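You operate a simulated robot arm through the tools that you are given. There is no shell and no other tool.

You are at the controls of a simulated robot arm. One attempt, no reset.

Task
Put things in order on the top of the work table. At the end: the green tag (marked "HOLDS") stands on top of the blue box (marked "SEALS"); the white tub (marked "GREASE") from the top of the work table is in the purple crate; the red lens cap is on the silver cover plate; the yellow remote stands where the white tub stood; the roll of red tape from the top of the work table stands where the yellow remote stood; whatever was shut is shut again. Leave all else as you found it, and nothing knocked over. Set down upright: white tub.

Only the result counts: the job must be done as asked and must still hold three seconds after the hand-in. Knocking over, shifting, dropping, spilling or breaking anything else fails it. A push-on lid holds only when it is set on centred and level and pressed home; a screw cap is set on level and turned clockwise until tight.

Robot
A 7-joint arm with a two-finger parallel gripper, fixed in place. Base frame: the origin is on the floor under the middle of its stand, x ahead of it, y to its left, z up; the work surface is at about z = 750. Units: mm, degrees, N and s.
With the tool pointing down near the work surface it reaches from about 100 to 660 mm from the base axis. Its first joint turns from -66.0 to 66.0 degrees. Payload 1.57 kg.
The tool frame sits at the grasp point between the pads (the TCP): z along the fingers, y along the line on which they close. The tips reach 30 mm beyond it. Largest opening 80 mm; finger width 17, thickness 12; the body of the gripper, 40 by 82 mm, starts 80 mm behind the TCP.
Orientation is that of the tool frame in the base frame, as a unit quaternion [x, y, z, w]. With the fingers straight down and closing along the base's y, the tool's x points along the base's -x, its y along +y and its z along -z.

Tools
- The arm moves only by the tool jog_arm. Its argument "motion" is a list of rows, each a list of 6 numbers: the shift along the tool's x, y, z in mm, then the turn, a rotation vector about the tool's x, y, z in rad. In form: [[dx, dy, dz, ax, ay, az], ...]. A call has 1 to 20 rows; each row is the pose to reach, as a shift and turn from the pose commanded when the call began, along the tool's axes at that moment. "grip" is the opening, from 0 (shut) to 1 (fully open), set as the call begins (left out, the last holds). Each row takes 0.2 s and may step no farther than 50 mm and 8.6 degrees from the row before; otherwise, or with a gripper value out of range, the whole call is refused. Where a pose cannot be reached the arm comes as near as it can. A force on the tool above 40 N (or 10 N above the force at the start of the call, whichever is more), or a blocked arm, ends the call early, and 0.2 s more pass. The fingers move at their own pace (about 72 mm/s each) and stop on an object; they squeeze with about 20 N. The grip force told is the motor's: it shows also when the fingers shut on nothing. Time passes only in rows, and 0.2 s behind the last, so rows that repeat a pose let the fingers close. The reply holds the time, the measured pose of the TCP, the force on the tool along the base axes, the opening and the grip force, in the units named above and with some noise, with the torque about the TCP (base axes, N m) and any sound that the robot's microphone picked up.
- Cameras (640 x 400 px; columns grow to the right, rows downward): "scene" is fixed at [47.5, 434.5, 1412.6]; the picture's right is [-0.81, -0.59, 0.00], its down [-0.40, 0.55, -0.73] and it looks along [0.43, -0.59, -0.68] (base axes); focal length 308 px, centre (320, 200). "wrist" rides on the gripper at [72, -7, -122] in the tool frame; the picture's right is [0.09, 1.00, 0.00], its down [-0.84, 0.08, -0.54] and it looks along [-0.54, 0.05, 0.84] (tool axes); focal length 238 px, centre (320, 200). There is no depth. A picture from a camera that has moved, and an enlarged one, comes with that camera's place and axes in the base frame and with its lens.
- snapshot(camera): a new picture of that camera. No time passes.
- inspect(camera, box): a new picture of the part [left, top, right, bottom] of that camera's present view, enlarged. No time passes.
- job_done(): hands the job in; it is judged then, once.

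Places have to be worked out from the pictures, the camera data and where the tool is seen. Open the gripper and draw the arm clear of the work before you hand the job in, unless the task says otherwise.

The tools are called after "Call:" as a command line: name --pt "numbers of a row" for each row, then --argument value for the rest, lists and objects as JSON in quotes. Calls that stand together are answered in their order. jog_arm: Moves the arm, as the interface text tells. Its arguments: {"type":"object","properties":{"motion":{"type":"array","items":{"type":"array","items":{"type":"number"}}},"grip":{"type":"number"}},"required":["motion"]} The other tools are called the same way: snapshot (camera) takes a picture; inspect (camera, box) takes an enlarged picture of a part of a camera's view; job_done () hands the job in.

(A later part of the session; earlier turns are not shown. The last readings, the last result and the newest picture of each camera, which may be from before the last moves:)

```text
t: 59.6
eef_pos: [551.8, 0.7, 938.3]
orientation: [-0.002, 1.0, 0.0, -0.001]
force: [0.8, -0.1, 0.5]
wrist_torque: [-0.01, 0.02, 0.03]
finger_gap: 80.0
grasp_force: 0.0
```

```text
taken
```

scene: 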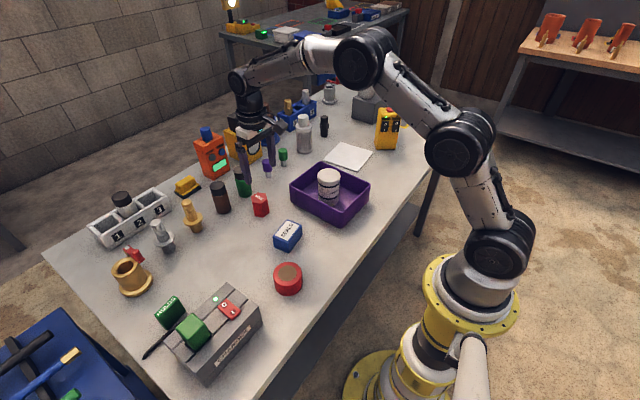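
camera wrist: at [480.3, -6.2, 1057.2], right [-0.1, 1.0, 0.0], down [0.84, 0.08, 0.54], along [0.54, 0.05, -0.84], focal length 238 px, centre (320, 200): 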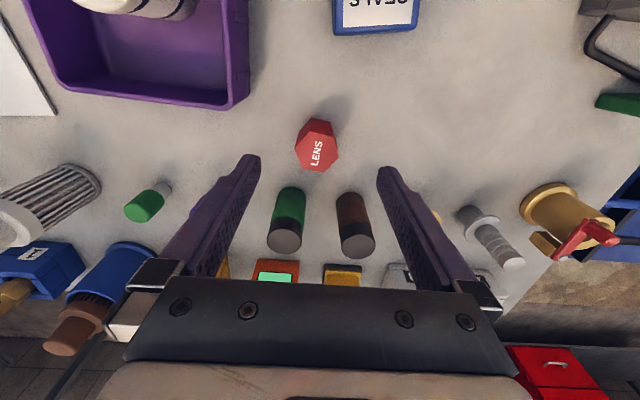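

The tape stands where the remote was. I'm enlarging the LENS cap to get its flats' orientation and nearby clearances.

Call:
inspect --camera "wrist" --box '[250, 95, 400, 265]'

Call:
inspect --camera "wrist" --box '[280, 105, 360, 185]'

Call:
inspect --camera "scene" --box '[230, 170, 320, 300]'

```text
2.35 times, centred on (325, 180) of wrist
camera zoom: at [480.3, -6.2, 1057.2], right [-0.1, 1.0, 0.0], down [0.84, 0.08, 0.54], along [0.54, 0.05, -0.84], focal length 561 px, centre (308, 247)
```

zoom: 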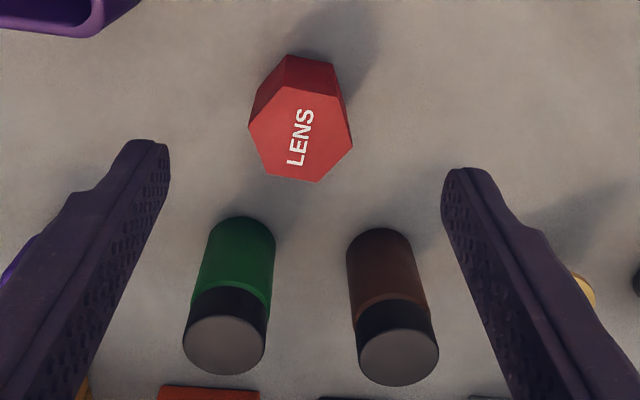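

```text
5.00 times, centred on (320, 145) of wrist
camera zoom: at [480.3, -6.2, 1057.2], right [-0.1, 1.0, 0.0], down [0.84, 0.08, 0.54], along [0.54, 0.05, -0.84], focal length 1192 px, centre (320, 475)
```

zoom: 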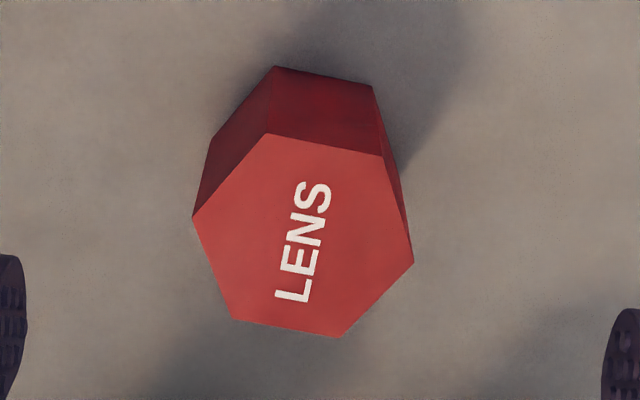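

```text
3.08 times, centred on (275, 235) of scene
camera zoom: at [47.5, 434.5, 1412.6], right [-0.81, -0.59, 0.0], down [-0.4, 0.55, -0.73], along [0.43, -0.59, -0.68], focal length 948 px, centre (458, 92)
```

zoom: 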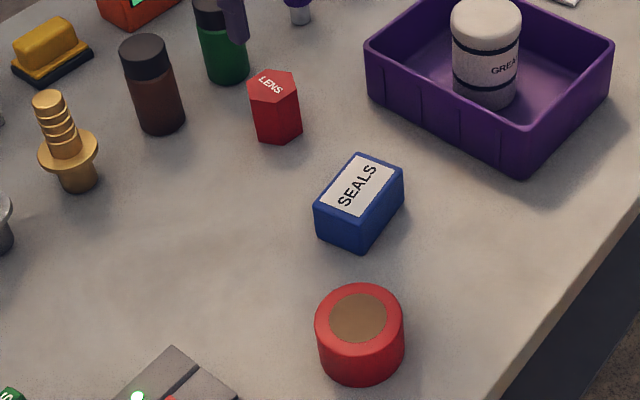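

The cap is a hexagon centred near (579,1), about 44 mm across flats and 55 mm high, needing a −23° turn about tool z to meet its flats. I'm moving above it with that turn.

Call:
jog_arm --pt "-7 0 20 0 0 -0.1" --pt "-14 0 40 0 0 -0.2" --pt "-21 0 60 0 0 -0.3" --pt "-27.5 0.1 80 0 0 -0.401" --pt "-27.5 0.1 86 0 0 -0.401" --pt "-27.5 0.1 86 0 0 -0.401"

Call:
inspect --camera "wrist" --box '[230, 90, 410, 230]'

Call:
snapshot --camera "wrist"

```text
t: 61.0
eef_pos: [582.4, 4.1, 853.4]
orientation: [-0.202, 0.979, 0.001, 0.0]
force: [-0.5, 0.8, -0.6]
wrist_torque: [-0.01, 0.01, -0.03]
finger_gap: 80.0
grasp_force: 0.1
```

```text
2.86 times, centred on (320, 160) of wrist
camera zoom: at [518.8, -30.4, 972.2], right [-0.48, 0.88, 0.0], down [0.74, 0.4, 0.54], along [0.48, 0.26, -0.84], focal length 681 px, centre (320, 314)
```

zoom: 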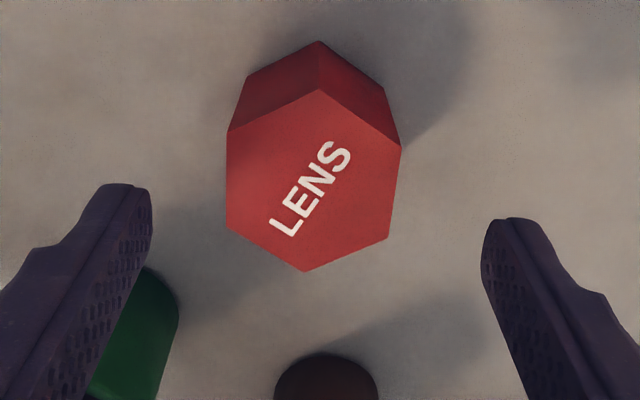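

```text
taken
camera wrist: at [518.8, -30.4, 972.2], right [-0.48, 0.88, 0.0], down [0.74, 0.4, 0.54], along [0.48, 0.26, -0.84], focal length 238 px, centre (320, 200)
```

wrist: 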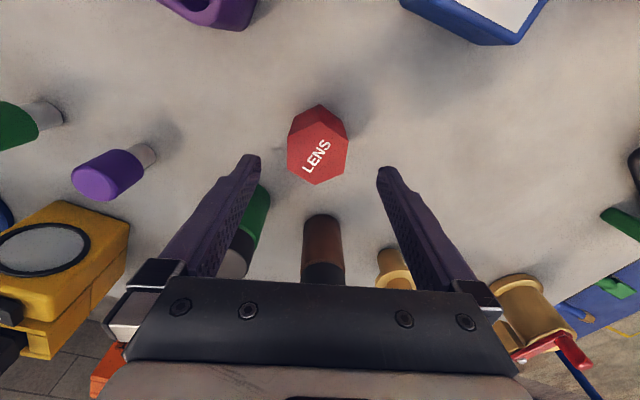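

The flats are now parallel to the fingers, and the cap sits about 4 mm toward tool +x and 1.8 mm toward −y. I'm correcting and descending 62 mm around it.

Call:
jog_arm --pt "4 -1.8 10 0 0 0" --pt "4 -1.8 25 0 0 0" --pt "4 -1.8 40 0 0 0" --pt "4 -1.8 55 0 0 0" --pt "4 -1.8 62 0 0 0" --pt "4 -1.8 62 0 0 0"

Call:
snapshot --camera "wrist"

Call:
inspect --camera "scene" --box '[190, 140, 320, 240]'

```text
t: 62.4
eef_pos: [579.4, 1.3, 791.6]
orientation: [-0.201, 0.98, 0.001, 0.0]
force: [-0.8, 0.5, -0.5]
wrist_torque: [-0.02, -0.04, 0.03]
finger_gap: 80.0
grasp_force: 0.0
```

```text
taken
camera wrist: at [515.2, -32.8, 910.8], right [-0.48, 0.88, 0.0], down [0.74, 0.4, 0.54], along [0.48, 0.26, -0.84], focal length 238 px, centre (320, 200)
```

wrist: 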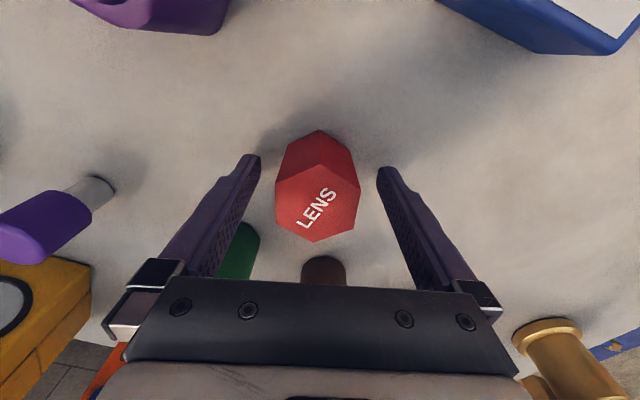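

```text
4.00 times, centred on (255, 190) of scene
camera zoom: at [47.5, 434.5, 1412.6], right [-0.81, -0.59, 0.0], down [-0.4, 0.55, -0.73], along [0.43, -0.59, -0.68], focal length 1232 px, centre (580, 240)
```

zoom: 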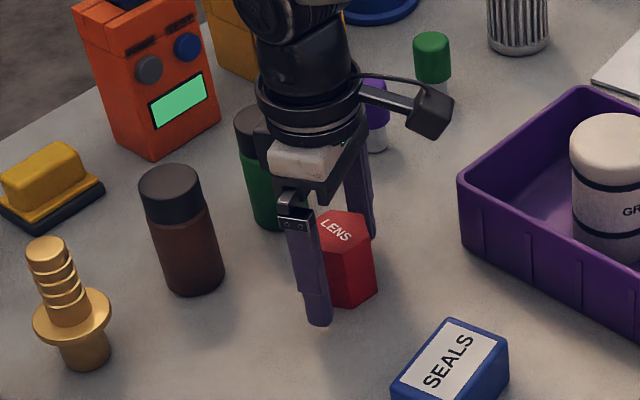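

The fingers straddle the cap with clearance on both flats and no contact force. I'm closing the grip.

Call:
jog_arm --grip 0 --pt "0 0 0 0 0 0" --pt "0 0 0 0 0 0" --pt "0 0 0 0 0 0" --pt "0 0 0 0 0 0"

Call:
inspect --camera "wrist" --box '[230, 110, 410, 260]'

```text
t: 63.4
eef_pos: [579.0, 1.3, 791.4]
orientation: [-0.201, 0.98, 0.002, -0.001]
force: [0.6, -1.3, 0.2]
wrist_torque: [0.02, -0.03, -0.01]
finger_gap: 43.2
grasp_force: 20.0
```

```text
2.67 times, centred on (320, 185) of wrist
camera zoom: at [515.2, -32.8, 911.0], right [-0.48, 0.88, 0.0], down [0.74, 0.4, 0.54], along [0.48, 0.26, -0.84], focal length 636 px, centre (320, 240)
```

zoom: 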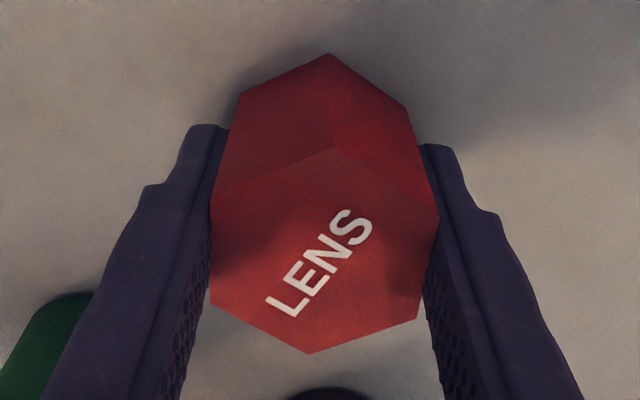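

The cap is held at 43.2 mm. The plate's corners put its centre near (522,−398), about 138 mm square, so I lift 130 mm and carry the cap to above (512,−390).

Call:
jog_arm --pt "0 0 -10 0 0 0" --pt "0 0 -45 0 0 0" --pt "0 0 -90 0 0 0" --pt "0 0 -130 0 0 0" --pt "21.6 -33.3 -130 0 0 0.065" --pt "43.2 -66.6 -130 0 0 0.13" --pt "64.7 -100 -130 0 0 0.195" --pt "86.3 -133.3 -130 0 0 0.26" --pt "107.9 -166.6 -130 0 0 0.325" --pt "129.5 -199.9 -130 0 0 0.39" --pt "151.1 -233.2 -130 0 0 0.455" --pt "172.6 -266.6 -130 0 0 0.52" --pt "194.2 -299.9 -130 0 0 0.585" --pt "215.8 -333.2 -130 0 0 0.65" --pt "215.8 -333.2 -130 0 0 0.65"

Call:
snapshot --camera "wrist"

Call:
snapshot --camera "scene"

```text
t: 66.6
eef_pos: [513.9, -392.9, 922.0]
orientation: [0.123, 0.992, 0.0, -0.001]
force: [0.3, -0.4, -1.0]
wrist_torque: [-0.03, -0.01, -0.03]
finger_gap: 43.5
grasp_force: 19.9
```

```text
taken
camera wrist: at [441.5, -380.8, 1041.7], right [0.15, 0.99, 0.0], down [0.83, -0.13, 0.54], along [0.53, -0.08, -0.84], focal length 238 px, centre (320, 200)
```

wrist: 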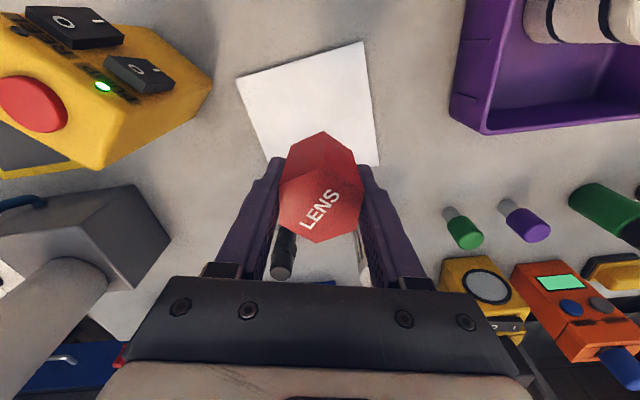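

```text
taken
```

scene: 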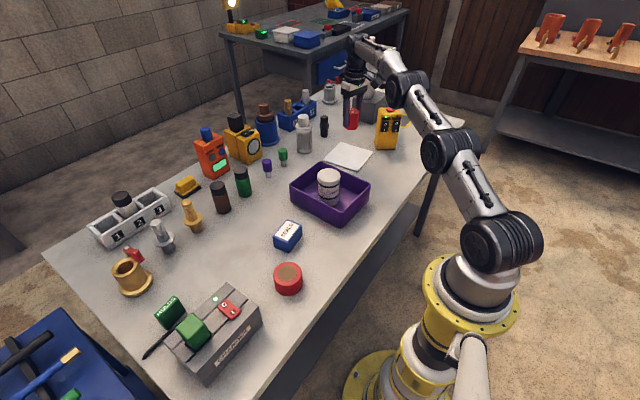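

The cap hangs over the plate, whose centre I now get as (522,−400). I shift a few millimetres toward it and lower 118 mm, leaving several millimetres to go.

Call:
jog_arm --pt "-3.6 -2.2 30 0 0 0" --pt "-3.6 -2.2 60 0 0 0" --pt "-3.6 -2.2 90 0 0 0" --pt "-3.6 -2.2 108 0 0 0" --pt "-3.6 -2.2 116 0 0 0" --pt "-3.6 -2.2 116 0 0 0"

Call:
snapshot --camera "wrist"

Call:
inspect --camera "scene" --box '[290, 80, 410, 200]'

```text
t: 68.0
eef_pos: [516.5, -394.3, 804.2]
orientation: [0.122, 0.993, 0.001, -0.001]
force: [0.0, 0.0, -0.9]
wrist_torque: [0.0, -0.01, 0.01]
finger_gap: 43.0
grasp_force: 20.2
```

```text
taken
camera wrist: at [444.8, -382.8, 923.8], right [0.15, 0.99, 0.0], down [0.83, -0.13, 0.54], along [0.53, -0.08, -0.84], focal length 238 px, centre (320, 200)
```

wrist: 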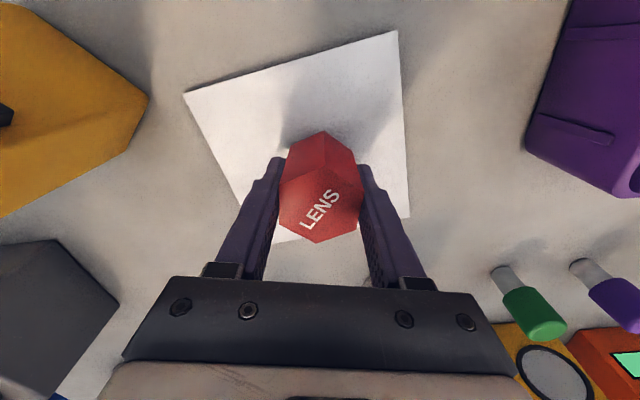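

```text
3.33 times, centred on (350, 140) of scene
camera zoom: at [47.5, 434.5, 1412.6], right [-0.81, -0.59, 0.0], down [-0.4, 0.55, -0.73], along [0.43, -0.59, -0.68], focal length 1027 px, centre (220, 400)
```

zoom: 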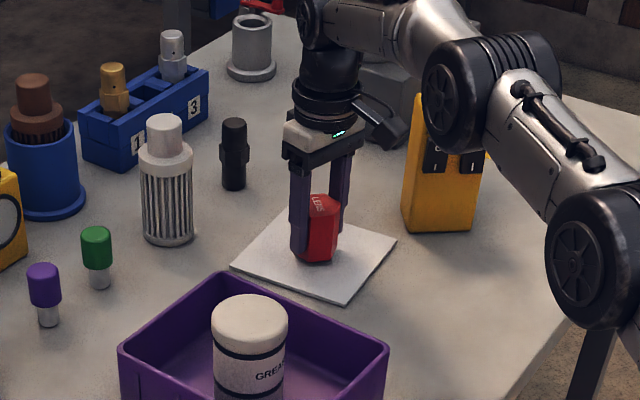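

The cap is over the middle of the plate, about 7 mm above it. I'm lowering 5.5 mm in small steps.

Call:
jog_arm --pt "0 0 1.5 0 0 0" --pt "0 0 3 0 0 0" --pt "0 0 4.5 0 0 0" --pt "0 0 5.5 0 0 0" --pt "0 0 5.5 0 0 0"

```text
t: 69.2
eef_pos: [516.6, -393.8, 797.7]
orientation: [0.122, 0.993, 0.0, 0.0]
force: [-0.2, 0.2, 0.5]
wrist_torque: [0.03, -0.01, 0.02]
finger_gap: 43.2
grasp_force: 20.3
```

The reading is hardly loaded, so contact is just beginning or close. I'm lowering another 1 mm in two steps.

Call:
jog_arm --pt "0 0 0.5 0 0 0" --pt "0 0 1 0 0 0" --pt "0 0 1 0 0 0"

```text
t: 70.0
eef_pos: [517.3, -394.2, 797.8]
orientation: [0.122, 0.993, 0.002, -0.001]
force: [0.0, -1.1, 1.1]
wrist_torque: [-0.04, 0.01, 0.02]
finger_gap: 43.2
grasp_force: 19.8
```

Call:
jog_arm --pt "0 0 0.5 0 0 0" --pt "0 0 1 0 0 0" --pt "0 0 1 0 0 0"

Call:
inspect --camera "scene" --box '[310, 100, 390, 180]'

```text
t: 70.8
eef_pos: [515.7, -393.7, 797.8]
orientation: [0.123, 0.992, 0.0, 0.0]
force: [0.3, 1.0, 5.6]
wrist_torque: [-0.02, 0.01, 0.0]
finger_gap: 43.4
grasp_force: 19.4
```

```text
5.00 times, centred on (350, 140) of scene
camera zoom: at [47.4, 434.6, 1412.6], right [-0.81, -0.59, 0.0], down [-0.4, 0.55, -0.73], along [0.43, -0.59, -0.68], focal length 1540 px, centre (170, 500)
```

zoom: 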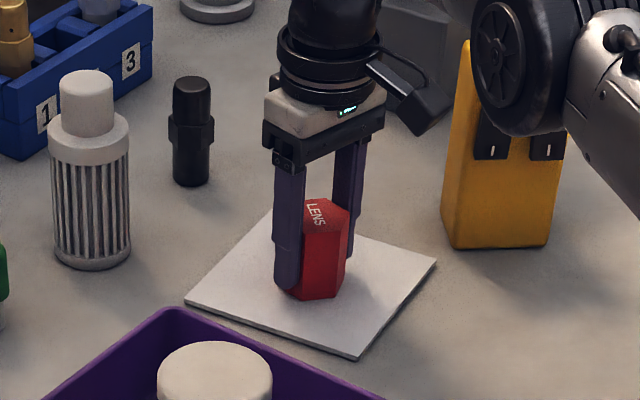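

The cap rests on the plate (5.6 N). I'm easing up 0.7 mm and opening the grip.

Call:
jog_arm --pt "0 0 -0.7 0 0 0" --pt "0 0 -0.7 0 0 0"

Call:
jog_arm --grip 1 --pt "0 0 0 0 0 0" --pt "0 0 0 0 0 0" --pt "0 0 0 0 0 0"

Call:
jog_arm --pt "0 0 -10 0 0 0" --pt "0 0 -30 0 0 0" --pt "0 0 -60 0 0 0" --pt "0 0 -100 0 0 0" --pt "0 0 -140 0 0 0"

Call:
snapshot --camera "wrist"

Call:
snapshot --camera "scene"

```text
t: 71.4
eef_pos: [515.9, -393.5, 796.5]
orientation: [0.122, 0.993, 0.001, 0.0]
force: [1.7, 0.7, 5.7]
wrist_torque: [-0.01, -0.05, 0.0]
finger_gap: 43.3
grasp_force: 20.0
```

```text
t: 72.2
eef_pos: [516.5, -394.4, 797.1]
orientation: [0.122, 0.993, 0.001, -0.001]
force: [-0.1, 0.3, -0.1]
wrist_torque: [0.0, 0.04, -0.04]
finger_gap: 80.0
grasp_force: 0.1
```

```text
t: 73.4
eef_pos: [513.7, -395.1, 935.4]
orientation: [0.123, 0.992, 0.002, -0.001]
force: [0.2, 0.4, 0.0]
wrist_torque: [0.0, -0.01, 0.01]
finger_gap: 80.0
grasp_force: 0.1
```

```text
taken
camera wrist: at [443.3, -383.9, 1055.4], right [0.15, 0.99, 0.0], down [0.83, -0.13, 0.54], along [0.53, -0.08, -0.84], focal length 238 px, centre (320, 200)
```

wrist: 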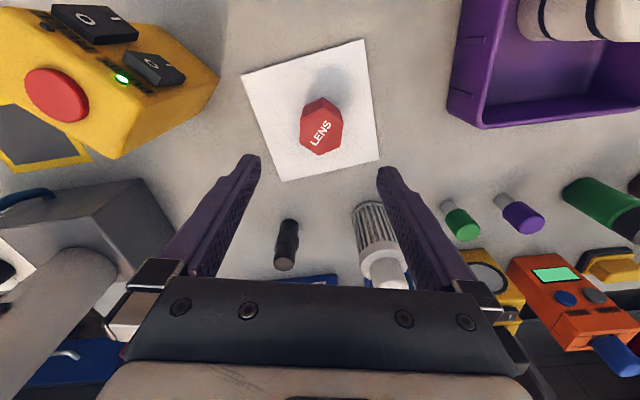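

```text
taken
```

scene: 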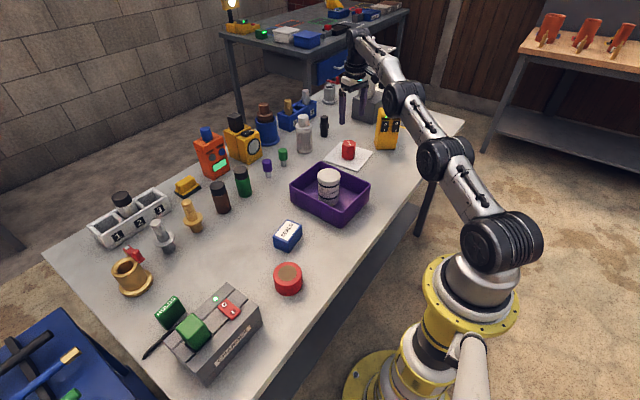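

The cap now stands on the plate. Last is the HOLDS tag near (504,368), so I swing over there with a yaw of about +36° to look closely.

Call:
jog_arm --pt "12.2 38.5 -1.4 0 0 -0.0486" --pt "24.3 77 -2.8 0 0 -0.0971" --pt "36.5 115.4 -4.2 0 0 -0.1457" --pt "48.7 153.9 -5.6 0 0 -0.1942" --pt "60.8 192.4 -6.9 0 0 -0.2428" --pt "73 230.9 -8.3 0 0 -0.2913" --pt "85.2 269.3 -9.7 0 0 -0.3399" --pt "97.3 307.8 -11.1 0 0 -0.3884" --pt "109.5 346.3 -12.5 0 0 -0.437" --pt "121.7 384.8 -13.9 0 0 -0.4856" --pt "133.8 423.3 -15.3 0 0 -0.5341" --pt "146 461.7 -16.7 0 0 -0.5827" --pt "158.2 500.2 -18.1 0 0 -0.6312" --pt "170.3 538.7 -19.4 0 0 -0.6798" --pt "182.5 577.2 -20.8 0 0 -0.7283" --pt "194.7 615.6 -22.2 0 0 -0.7769" --pt "206.8 654.1 -23.6 0 0 -0.8254" --pt "219 692.6 -25 0 0 -0.874" --pt "219 692.6 -25 0 0 -0.874"

Call:
snapshot --camera "wrist"

Call:
snapshot --camera "scene"

```text
t: 77.4
eef_pos: [468.8, 334.0, 961.4]
orientation: [-0.309, 0.951, 0.001, 0.0]
force: [0.3, 0.5, -0.7]
wrist_torque: [0.0, -0.02, 0.0]
finger_gap: 80.0
grasp_force: 0.1
```

```text
taken
camera wrist: at [414.3, 286.1, 1081.4], right [-0.66, 0.75, 0.0], down [0.63, 0.55, 0.54], along [0.41, 0.36, -0.84], focal length 238 px, centre (320, 200)
```

wrist: 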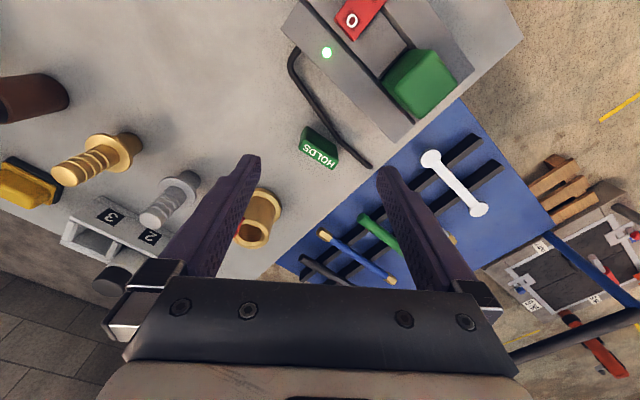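

```text
taken
```

scene: 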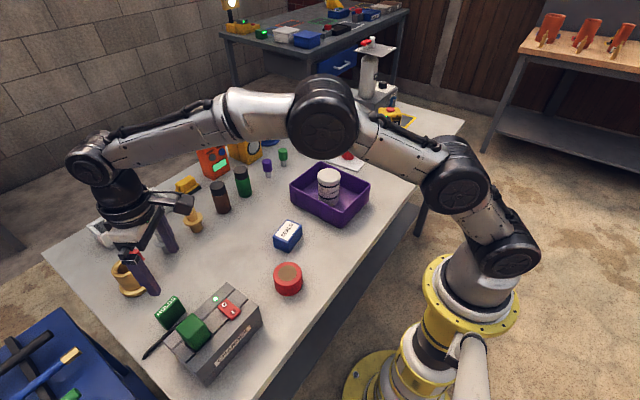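

The HOLDS tag is in view beside the charger's cable. I'm enlarging it to measure its faces and how close the cable lies.

Call:
inspect --camera "wrist" --box '[270, 90, 390, 190]'

Call:
inspect --camera "scene" --box '[130, 280, 230, 370]'

Call:
inspect --camera "scene" --box '[260, 210, 320, 260]'

```text
4.00 times, centred on (330, 140) of wrist
camera zoom: at [414.3, 286.1, 1081.4], right [-0.66, 0.75, 0.0], down [0.63, 0.55, 0.54], along [0.41, 0.36, -0.84], focal length 953 px, centre (280, 440)
```

zoom: 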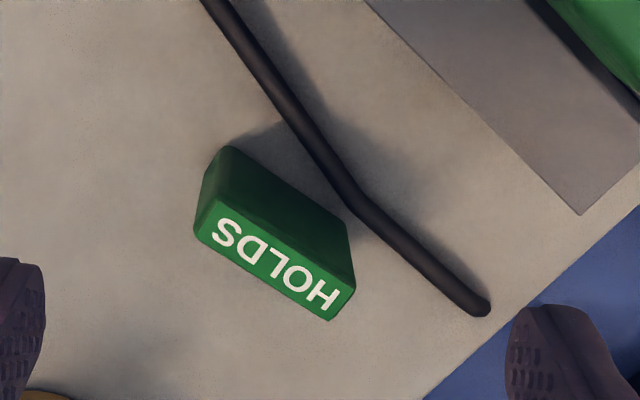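

```text
4.44 times, centred on (180, 325) of scene
camera zoom: at [47.4, 434.6, 1412.6], right [-0.81, -0.59, 0.0], down [-0.4, 0.55, -0.73], along [0.43, -0.59, -0.68], focal length 1369 px, centre (942, -356)
```

zoom: 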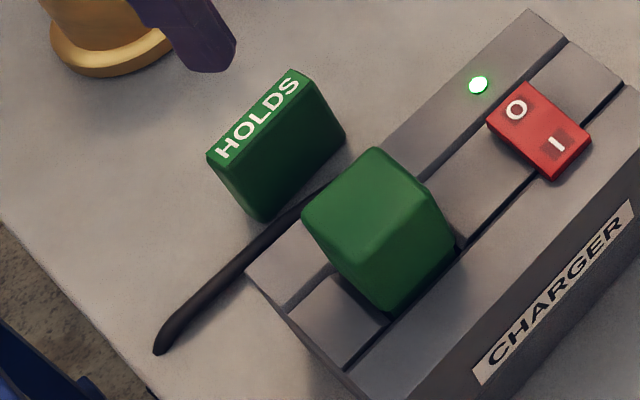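

```text
8.00 times, centred on (290, 235) of scene
camera zoom: at [47.4, 434.6, 1412.6], right [-0.81, -0.59, 0.0], down [-0.4, 0.55, -0.73], along [0.43, -0.59, -0.68], focal length 2464 px, centre (560, -80)
```

zoom: 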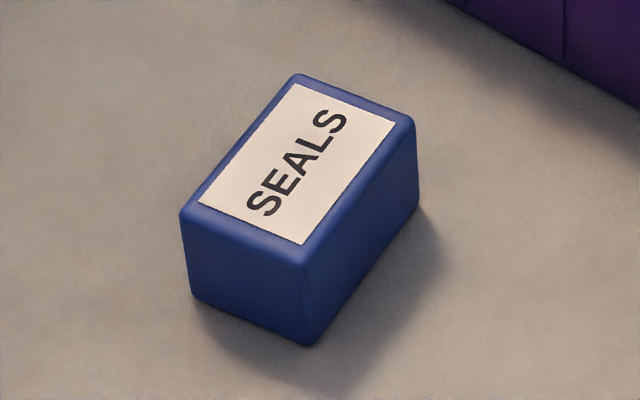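

The tag is a slab about 51×14 mm and 56 mm high, centred near (500,360), with a cable behind it. I'll grip it by its two ends, so I turn +28.9° about tool z and go down to just above it.

Call:
jog_arm --pt "-10 0.7 25 0 0 0.126" --pt "-20 1.5 50 0 0 0.252" --pt "-30 2.2 75 0 0 0.378" --pt "-40.7 3 95 0 0 0.504" --pt "-40.7 3 100 0 0 0.504" --pt "-40.7 3 100 0 0 0.504"

Call:
inspect --camera "wrist" --box '[230, 90, 410, 230]'

Call:
snapshot --camera "wrist"

Call:
inspect --camera "scene" --box '[90, 220, 270, 380]'

```text
t: 78.8
eef_pos: [501.5, 355.7, 862.0]
orientation: [-0.062, 0.998, 0.0, 0.0]
force: [0.3, 0.9, -0.5]
wrist_torque: [0.02, 0.03, 0.0]
finger_gap: 79.8
grasp_force: 0.1
```

```text
2.86 times, centred on (320, 160) of wrist
camera zoom: at [430.8, 340.2, 982.7], right [-0.22, 0.98, 0.0], down [0.82, 0.18, 0.54], along [0.53, 0.12, -0.84], focal length 681 px, centre (320, 314)
```

zoom: 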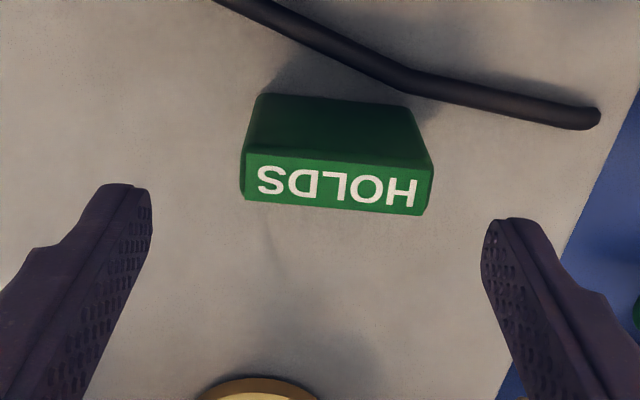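

```text
taken
camera wrist: at [430.8, 340.2, 982.7], right [-0.22, 0.98, 0.0], down [0.82, 0.18, 0.54], along [0.53, 0.12, -0.84], focal length 238 px, centre (320, 200)
```

wrist: 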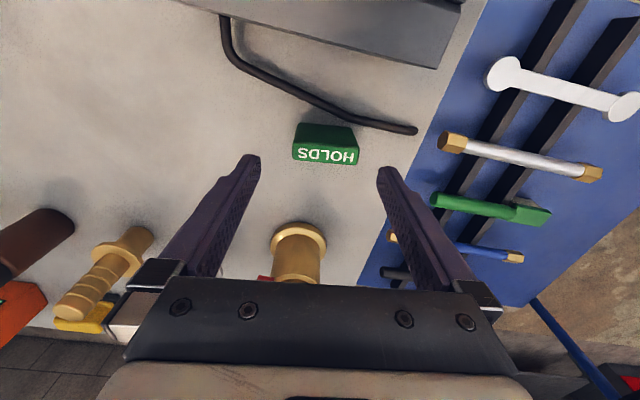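

```text
2.50 times, centred on (180, 300) of scene
camera zoom: at [47.5, 434.5, 1412.6], right [-0.81, -0.59, 0.0], down [-0.4, 0.55, -0.73], along [0.43, -0.59, -0.68], focal length 770 px, centre (670, -50)
```

zoom: 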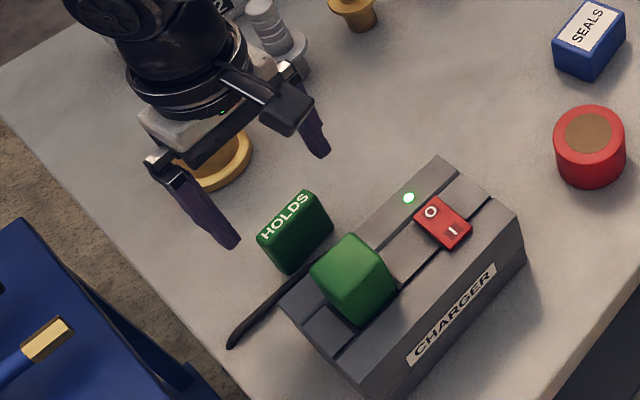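

The tag is aligned with the fingers (51 mm long, 13 mm thick, top z≈807), offset about 5.7 mm toward tool +y. I narrow the opening slightly, correct, and descend to TCP z≈800 so the tips stay above the cable.

Call:
jog_arm --grip 0.84 --pt "0.8 3 0 0 0 0" --pt "0.8 5.7 10 0 0 0" --pt "0.8 5.7 25 0 0 0" --pt "0.8 5.7 40 0 0 0" --pt "0.8 5.7 53 0 0 0" --pt "0.8 5.7 61 0 0 0" --pt "0.8 5.7 61 0 0 0"

Call:
snapshot --camera "wrist"

Call:
inspect --camera "scene" --box '[100, 250, 230, 370]'

```text
t: 80.4
eef_pos: [502.2, 364.4, 802.3]
orientation: [-0.063, 0.998, 0.001, 0.0]
force: [-0.2, -0.6, -0.5]
wrist_torque: [0.03, 0.02, 0.01]
finger_gap: 67.4
grasp_force: 0.0
```

```text
taken
camera wrist: at [431.9, 348.1, 922.6], right [-0.22, 0.98, 0.0], down [0.82, 0.18, 0.54], along [0.53, 0.12, -0.84], focal length 238 px, centre (320, 200)
```

wrist: 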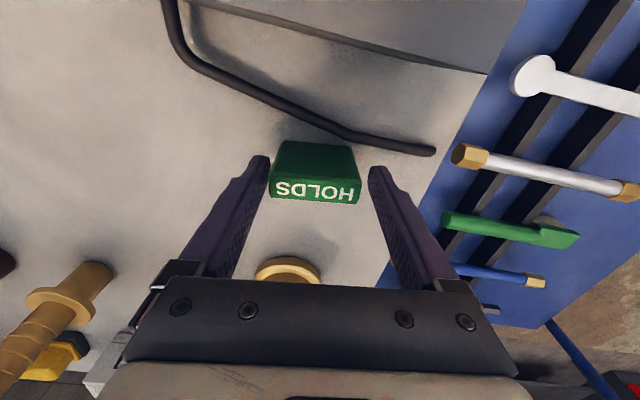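

```text
3.33 times, centred on (165, 310) of scene
camera zoom: at [47.5, 434.5, 1412.6], right [-0.81, -0.59, 0.0], down [-0.4, 0.55, -0.73], along [0.43, -0.59, -0.68], focal length 1027 px, centre (837, -167)
```

zoom: 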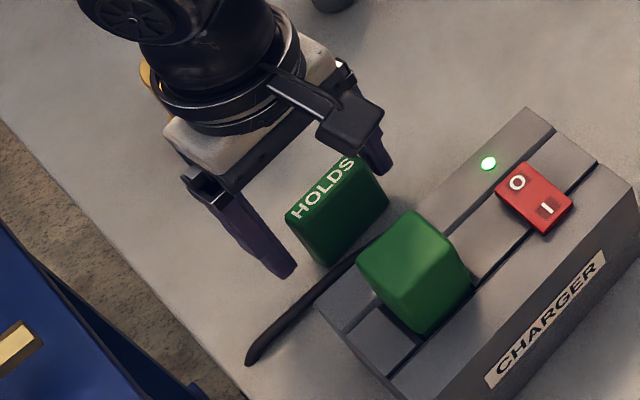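

The arm moved about 8 mm rather than 5.7 mm in y, so I enlarge to check the side clearances before closing.

Call:
inspect --camera "wrist" --box '[230, 120, 410, 260]'

```text
2.86 times, centred on (320, 190) of wrist
camera zoom: at [431.9, 348.1, 922.6], right [-0.22, 0.98, 0.0], down [0.82, 0.18, 0.54], along [0.53, 0.12, -0.84], focal length 681 px, centre (320, 229)
```

zoom: 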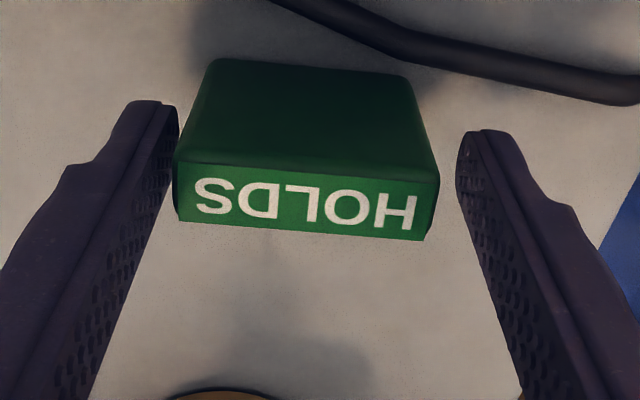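

The tag centre is about (+3.5, −2.3) mm in tool x/y from the grasp point. I make that correction, then close on its two ends.

Call:
jog_arm --pt "1.8 -1.2 0 0 0 0" --pt "3.5 -2.3 0 0 0 0" --pt "3.5 -2.3 0 0 0 0"

Call:
inspect --camera "wrist" --box '[230, 120, 410, 260]'

```text
t: 81.2
eef_pos: [498.2, 359.4, 802.0]
orientation: [-0.062, 0.998, 0.001, -0.001]
force: [0.0, 0.1, -0.2]
wrist_torque: [0.03, 0.0, -0.01]
finger_gap: 67.3
grasp_force: 0.1
```

```text
2.86 times, centred on (320, 190) of wrist
camera zoom: at [427.7, 344.1, 922.3], right [-0.22, 0.98, 0.0], down [0.82, 0.18, 0.54], along [0.53, 0.12, -0.84], focal length 681 px, centre (320, 229)
```

zoom: 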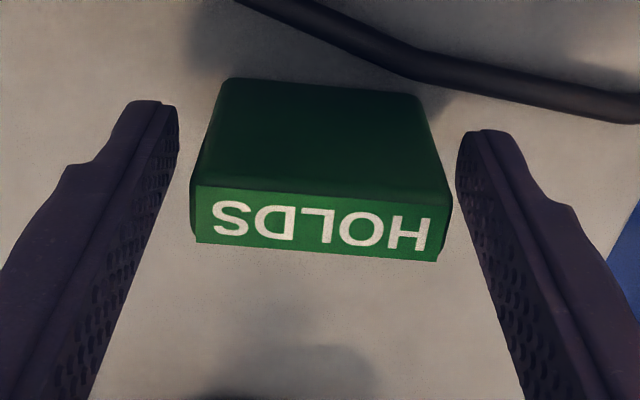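

Now centred within about 1 mm in both directions. I'm closing on the tag.

Call:
jog_arm --grip 0 --pt "0 0 0 0 0 0" --pt "0 0 0 0 0 0" --pt "0 0 0 0 0 0"

Call:
inspect --camera "wrist" --box '[230, 120, 410, 260]'

```text
t: 82.0
eef_pos: [497.9, 359.6, 802.6]
orientation: [-0.063, 0.998, 0.0, -0.001]
force: [0.0, 0.4, -0.4]
wrist_torque: [-0.01, -0.01, 0.03]
finger_gap: 53.2
grasp_force: 19.9
```

```text
2.86 times, centred on (320, 190) of wrist
camera zoom: at [427.7, 344.2, 922.3], right [-0.22, 0.98, 0.0], down [0.82, 0.18, 0.54], along [0.53, 0.12, -0.84], focal length 681 px, centre (320, 229)
```

zoom: 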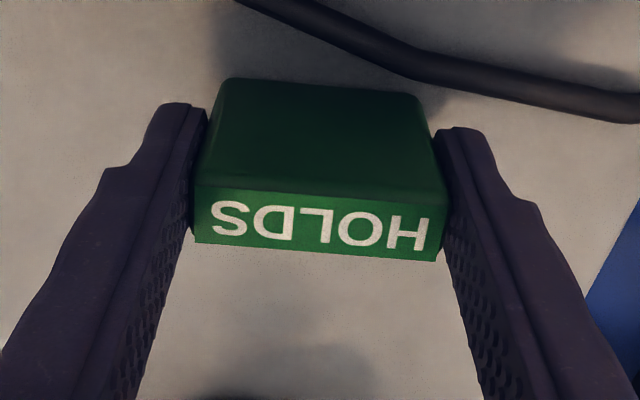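

The tag is held at 53.2 mm with its bottom 52 mm below the TCP. I lift it 110 mm and carry it to above the SEALS box near (438.5,44.5).

Call:
jog_arm --pt "0 0 -10 0 0 0" --pt "0 0 -45 0 0 0" --pt "0 0 -80 0 0 0" --pt "0 0 -110 0 0 0" --pt "12.3 -38.2 -110 0 0 0" --pt "24.6 -76.3 -110 0 0 0" --pt "36.9 -114.5 -110 0 0 0" --pt "49.2 -152.6 -110 0 0 0" --pt "61.4 -190.8 -110 0 0 0" --pt "73.7 -228.9 -110 0 0 0" --pt "86 -267.1 -110 0 0 0" --pt "98.3 -305.2 -110 0 0 0" --pt "98.3 -305.2 -110 0 0 0" --pt "98.3 -305.2 -110 0 0 0"

Call:
snapshot --camera "wrist"

Call:
snapshot --camera "scene"

```text
t: 85.0
eef_pos: [439.2, 45.9, 912.2]
orientation: [-0.062, 0.998, 0.001, 0.0]
force: [0.7, 0.3, -0.6]
wrist_torque: [-0.02, -0.01, 0.0]
finger_gap: 53.2
grasp_force: 20.0
```

```text
taken
camera wrist: at [368.0, 29.3, 1032.1], right [-0.22, 0.98, 0.0], down [0.82, 0.18, 0.54], along [0.53, 0.12, -0.84], focal length 238 px, centre (320, 200)
```

wrist: 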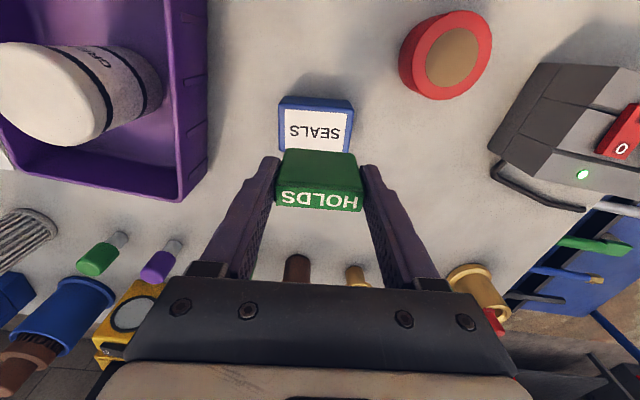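

```text
taken
```

scene: 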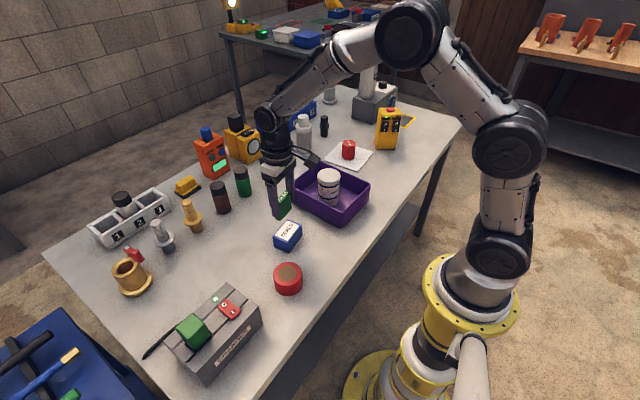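

The tag hangs above the box. I'm enlarging the wrist view to measure the box's position and yaw against the tag.

Call:
inspect --camera "wrist" --box '[250, 70, 390, 220]'

Call:
inspect --camera "scene" --box '[250, 170, 330, 260]'

```text
2.67 times, centred on (320, 145) of wrist
camera zoom: at [368.0, 29.3, 1032.1], right [-0.22, 0.98, 0.0], down [0.82, 0.18, 0.54], along [0.53, 0.12, -0.84], focal length 636 px, centre (320, 347)
```

zoom: 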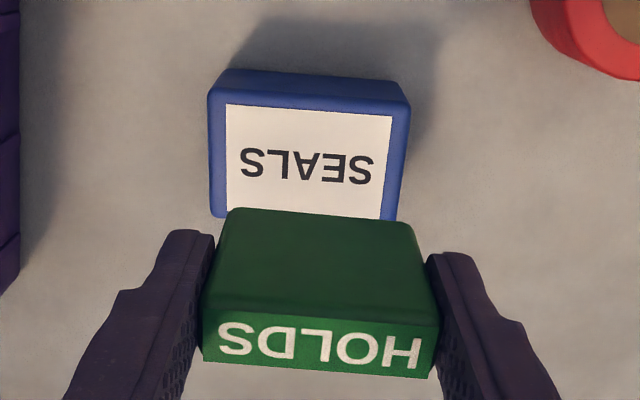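

```text
4.44 times, centred on (290, 215) of scene
camera zoom: at [47.5, 434.5, 1412.6], right [-0.81, -0.59, 0.0], down [-0.4, 0.55, -0.73], along [0.43, -0.59, -0.68], focal length 1369 px, centre (453, 133)
```

zoom: 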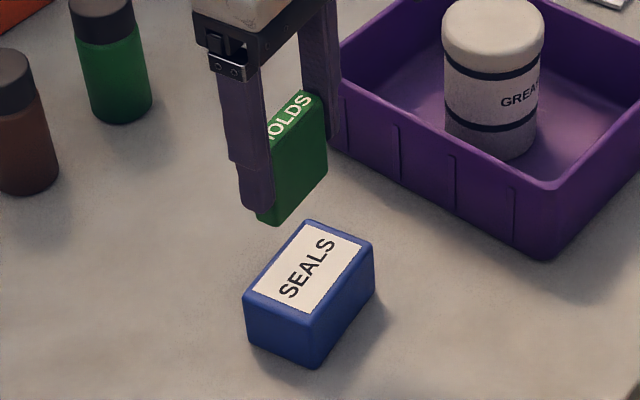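

The box centre is about 4 mm toward tool −y of the tag, with matching yaw. I shift 3.5 mm and lower 57 mm, leaving roughly 10 mm.

Call:
jog_arm --pt "0.3 -1.8 15 0 0 0" --pt "0.5 -3.5 30 0 0 0" --pt "0.5 -3.5 45 0 0 0" --pt "0.5 -3.5 53 0 0 0" --pt "0.5 -3.5 57 0 0 0" --pt "0.5 -3.5 57 0 0 0"

Call:
inspect --camera "wrist" --box '[240, 80, 400, 230]'

Call:
inspect --camera "scene" --box '[250, 180, 330, 260]'

```text
t: 86.4
eef_pos: [439.8, 41.5, 854.4]
orientation: [-0.063, 0.998, 0.001, 0.0]
force: [0.1, -0.2, -0.3]
wrist_torque: [-0.05, 0.0, -0.02]
finger_gap: 53.2
grasp_force: 19.7
```

```text
2.67 times, centred on (320, 155) of wrist
camera zoom: at [368.8, 25.8, 973.9], right [-0.22, 0.98, 0.0], down [0.82, 0.18, 0.54], along [0.53, 0.12, -0.84], focal length 636 px, centre (320, 320)
```

zoom: 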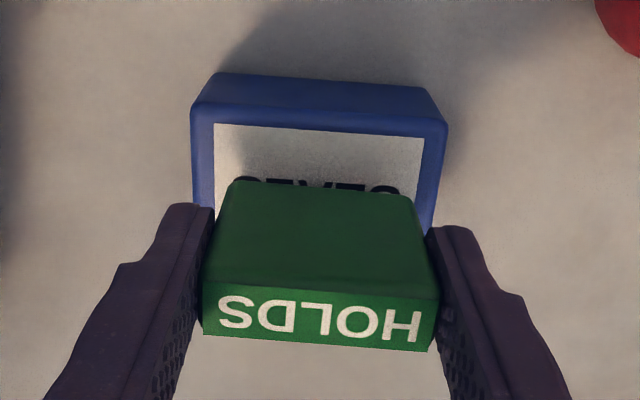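

```text
5.00 times, centred on (290, 220) of scene
camera zoom: at [47.5, 434.5, 1412.6], right [-0.81, -0.59, 0.0], down [-0.4, 0.55, -0.73], along [0.43, -0.59, -0.68], focal length 1540 px, centre (470, 100)
```

zoom: 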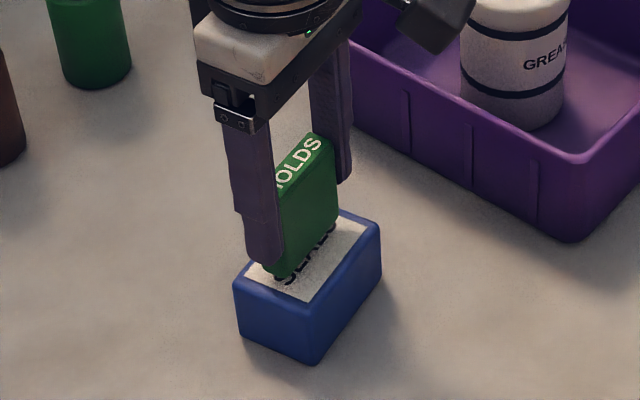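

Tag and box are well aligned (within ~1 mm). I'm lowering 6 mm, with contact expected near z≈845.

Call:
jog_arm --pt "0 -0.5 2 0 0 0" --pt "0 -0.5 4 0 0 0" --pt "0 -0.5 6 0 0 0" --pt "0 -0.5 6 0 0 0"

```text
t: 87.4
eef_pos: [439.3, 41.5, 847.6]
orientation: [-0.063, 0.998, 0.001, 0.0]
force: [0.1, -0.2, -0.7]
wrist_torque: [0.02, 0.03, 0.01]
finger_gap: 53.2
grasp_force: 20.0
```

Call:
jog_arm --pt "0 0 0.7 0 0 0" --pt "0 0 1.4 0 0 0" --pt "0 0 1.4 0 0 0"

```text
t: 88.2
eef_pos: [438.2, 40.9, 847.0]
orientation: [-0.063, 0.998, 0.001, 0.0]
force: [1.1, -1.5, 0.2]
wrist_torque: [-0.02, 0.0, -0.02]
finger_gap: 53.3
grasp_force: 20.2
```

No clear contact yet at z≈847. I lower another 1.2 mm.

Call:
jog_arm --pt "0 0 0.6 0 0 0" --pt "0 0 1.2 0 0 0" --pt "0 0 1.2 0 0 0"

Call:
inspect --camera "scene" --box '[260, 190, 320, 260]'

```text
t: 89.0
eef_pos: [439.3, 42.1, 846.2]
orientation: [-0.063, 0.998, 0.001, 0.001]
force: [-3.7, 0.6, 13.0]
wrist_torque: [-0.05, 0.17, -0.02]
finger_gap: 53.4
grasp_force: 20.4
```

```text
5.71 times, centred on (290, 225) of scene
camera zoom: at [47.2, 434.5, 1412.6], right [-0.81, -0.59, 0.0], down [-0.4, 0.55, -0.73], along [0.43, -0.59, -0.68], focal length 1760 px, centre (491, 57)
```

zoom: 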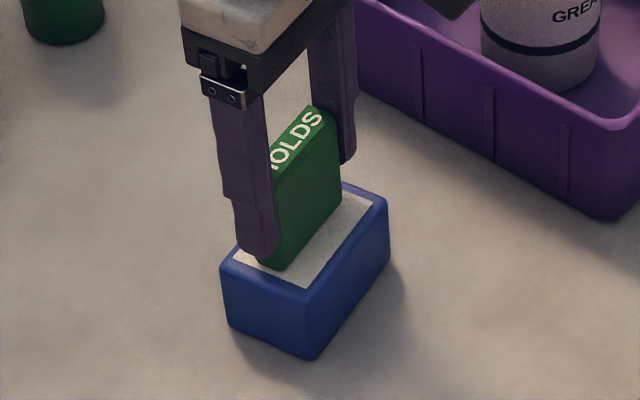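

Contact at 13 N: the tag stands on the box top, well inside its edges. I ease up about 1.2 mm before releasing.

Call:
jog_arm --pt "0 0 -0.6 0 0 0" --pt "0 0 -1.1 0 0 0" --pt "0 0 -1.1 0 0 0"

```text
t: 89.8
eef_pos: [438.0, 41.5, 847.0]
orientation: [-0.062, 0.998, 0.0, 0.0]
force: [2.8, -0.7, 5.8]
wrist_torque: [-0.03, -0.12, -0.01]
finger_gap: 53.1
grasp_force: 19.5
```

Call:
jog_arm --pt "0 0 -0.5 0 0 0" --pt "0 0 -0.5 0 0 0" --pt "0 0 -0.5 0 0 0"

```text
t: 90.6
eef_pos: [437.9, 41.9, 847.2]
orientation: [-0.062, 0.998, 0.001, -0.001]
force: [-0.5, -1.0, 0.5]
wrist_torque: [-0.04, 0.01, -0.02]
finger_gap: 53.1
grasp_force: 20.5
```

The load is now near zero. I'm opening the fingers and then holding to let things settle.

Call:
jog_arm --grip 0.9 --pt "0 0 0 0 0 0" --pt "0 0 0 0 0 0" --pt "0 0 0 0 0 0" --pt "0 0 0 0 0 0"

Call:
inspect --camera "wrist" --box '[230, 90, 410, 240]'

Call:
inspect --camera "scene" --box '[250, 180, 330, 260]'

```text
t: 91.6
eef_pos: [438.3, 41.4, 847.2]
orientation: [-0.063, 0.998, 0.001, 0.0]
force: [-0.4, 0.3, -0.8]
wrist_torque: [-0.03, -0.03, 0.02]
finger_gap: 72.1
grasp_force: 0.1
```

```text
2.67 times, centred on (320, 165) of wrist
camera zoom: at [367.9, 26.1, 967.3], right [-0.22, 0.98, 0.0], down [0.82, 0.18, 0.54], along [0.53, 0.12, -0.84], focal length 636 px, centre (320, 293)
```

zoom: 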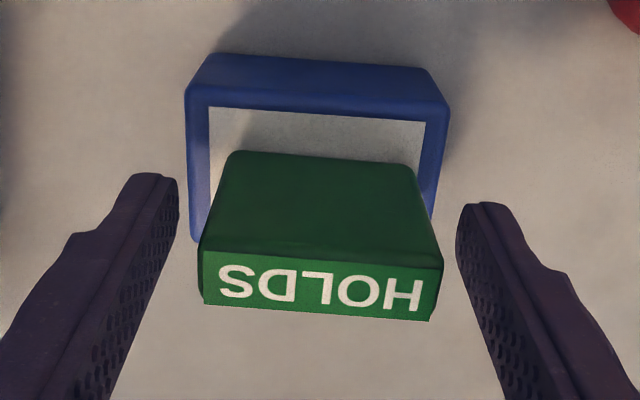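

```text
5.00 times, centred on (290, 220) of scene
camera zoom: at [47.5, 434.5, 1412.6], right [-0.81, -0.59, 0.0], down [-0.4, 0.55, -0.73], along [0.43, -0.59, -0.68], focal length 1540 px, centre (470, 100)
```

zoom: 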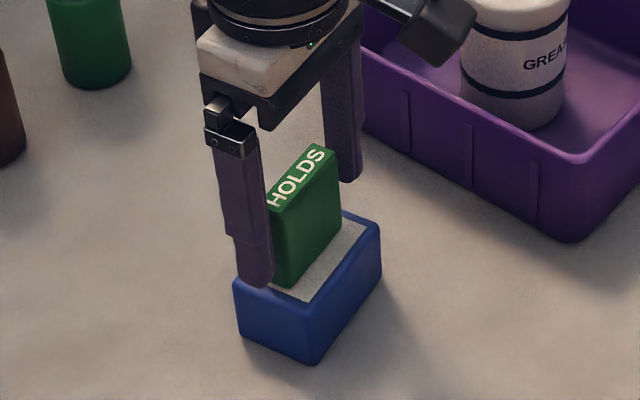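

The tag stands on the box by itself. I'm rising straight up and drawing back toward the base to inspect everything.

Call:
jog_arm --pt "0 0 -8 0 0 0" --pt "0 0 -20 0 0 0" --pt "0 0 -40 0 0 0" --pt "0 0 -80 0 0 0" --pt "0 0 -120 0 0 0" --pt "0 0 -165 0 0 0" --pt "0 0 -210 0 0 0" --pt "30 0 -240 0 0 0" --pt "70 0 -260 0 0 0" --pt "110 0 -270 0 0 0" --pt "110 0 -270 0 0 0"

Call:
snapshot --camera "scene"

Call:
snapshot --camera "wrist"

```text
t: 94.0
eef_pos: [329.4, 22.7, 1116.8]
orientation: [-0.062, 0.998, 0.0, -0.001]
force: [-0.3, 0.1, -0.5]
wrist_torque: [0.02, 0.01, 0.01]
finger_gap: 72.0
grasp_force: 0.0
```

```text
taken
```

scene: 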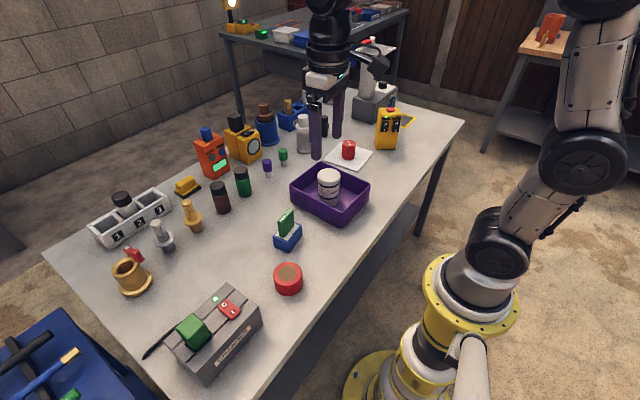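

```text
taken
camera wrist: at [258.2, 6.8, 1236.8], right [-0.22, 0.98, 0.0], down [0.82, 0.18, 0.54], along [0.53, 0.12, -0.84], focal length 238 px, centre (320, 200)
```

wrist: 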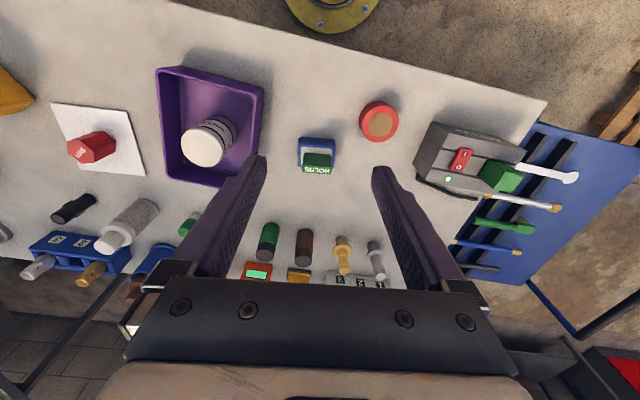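

All five items look placed. I'm enlarging a few regions for a last check that everything stands upright and nothing else moved.

Call:
inspect --camera "scene" --box '[250, 90, 430, 220]'

Call:
inspect --camera "scene" --box '[130, 190, 330, 390]'

Call:
inspect --camera "wrist" --box '[30, 60, 430, 200]'

```text
3.08 times, centred on (340, 155) of scene
camera zoom: at [47.4, 434.5, 1412.6], right [-0.81, -0.59, 0.0], down [-0.4, 0.55, -0.73], along [0.43, -0.59, -0.68], focal length 948 px, centre (258, 338)
```

zoom: 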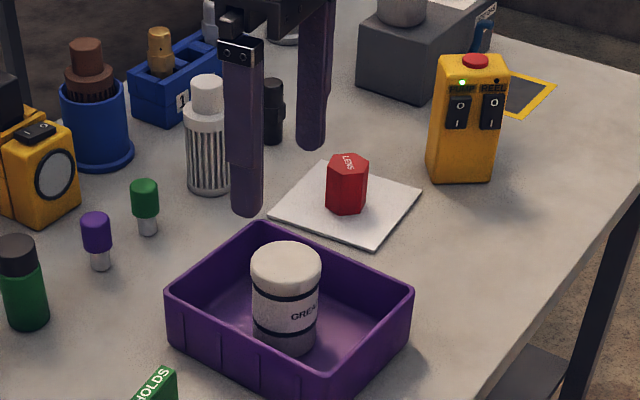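

```text
2.00 times, centred on (230, 290) of scene
camera zoom: at [47.4, 434.5, 1412.6], right [-0.81, -0.59, 0.0], down [-0.4, 0.55, -0.73], along [0.43, -0.59, -0.68], focal length 616 px, centre (500, 20)
```

zoom: 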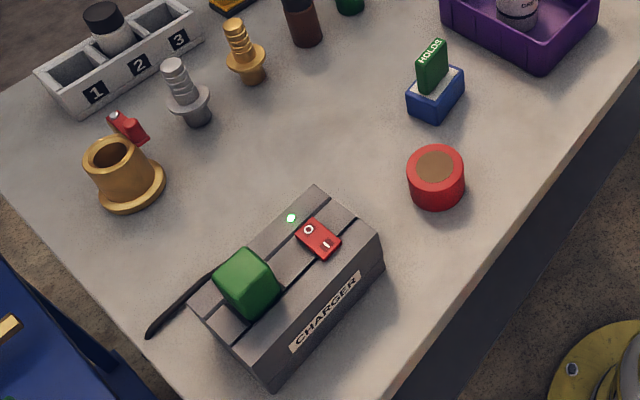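

```text
1.60 times, centred on (230, 130) of wrist
camera zoom: at [258.2, 6.8, 1236.8], right [-0.22, 0.98, 0.0], down [0.82, 0.18, 0.54], along [0.53, 0.12, -0.84], focal length 381 px, centre (464, 312)
```

zoom: 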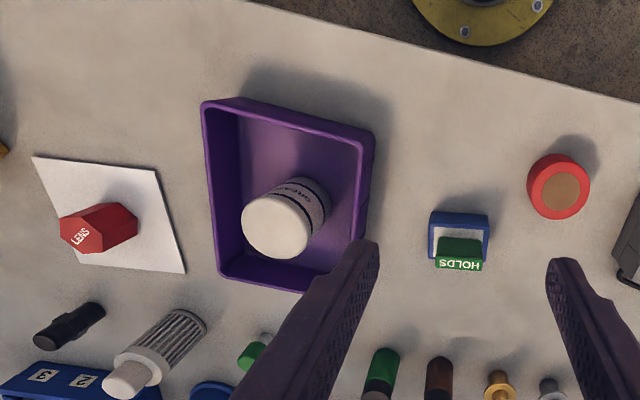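

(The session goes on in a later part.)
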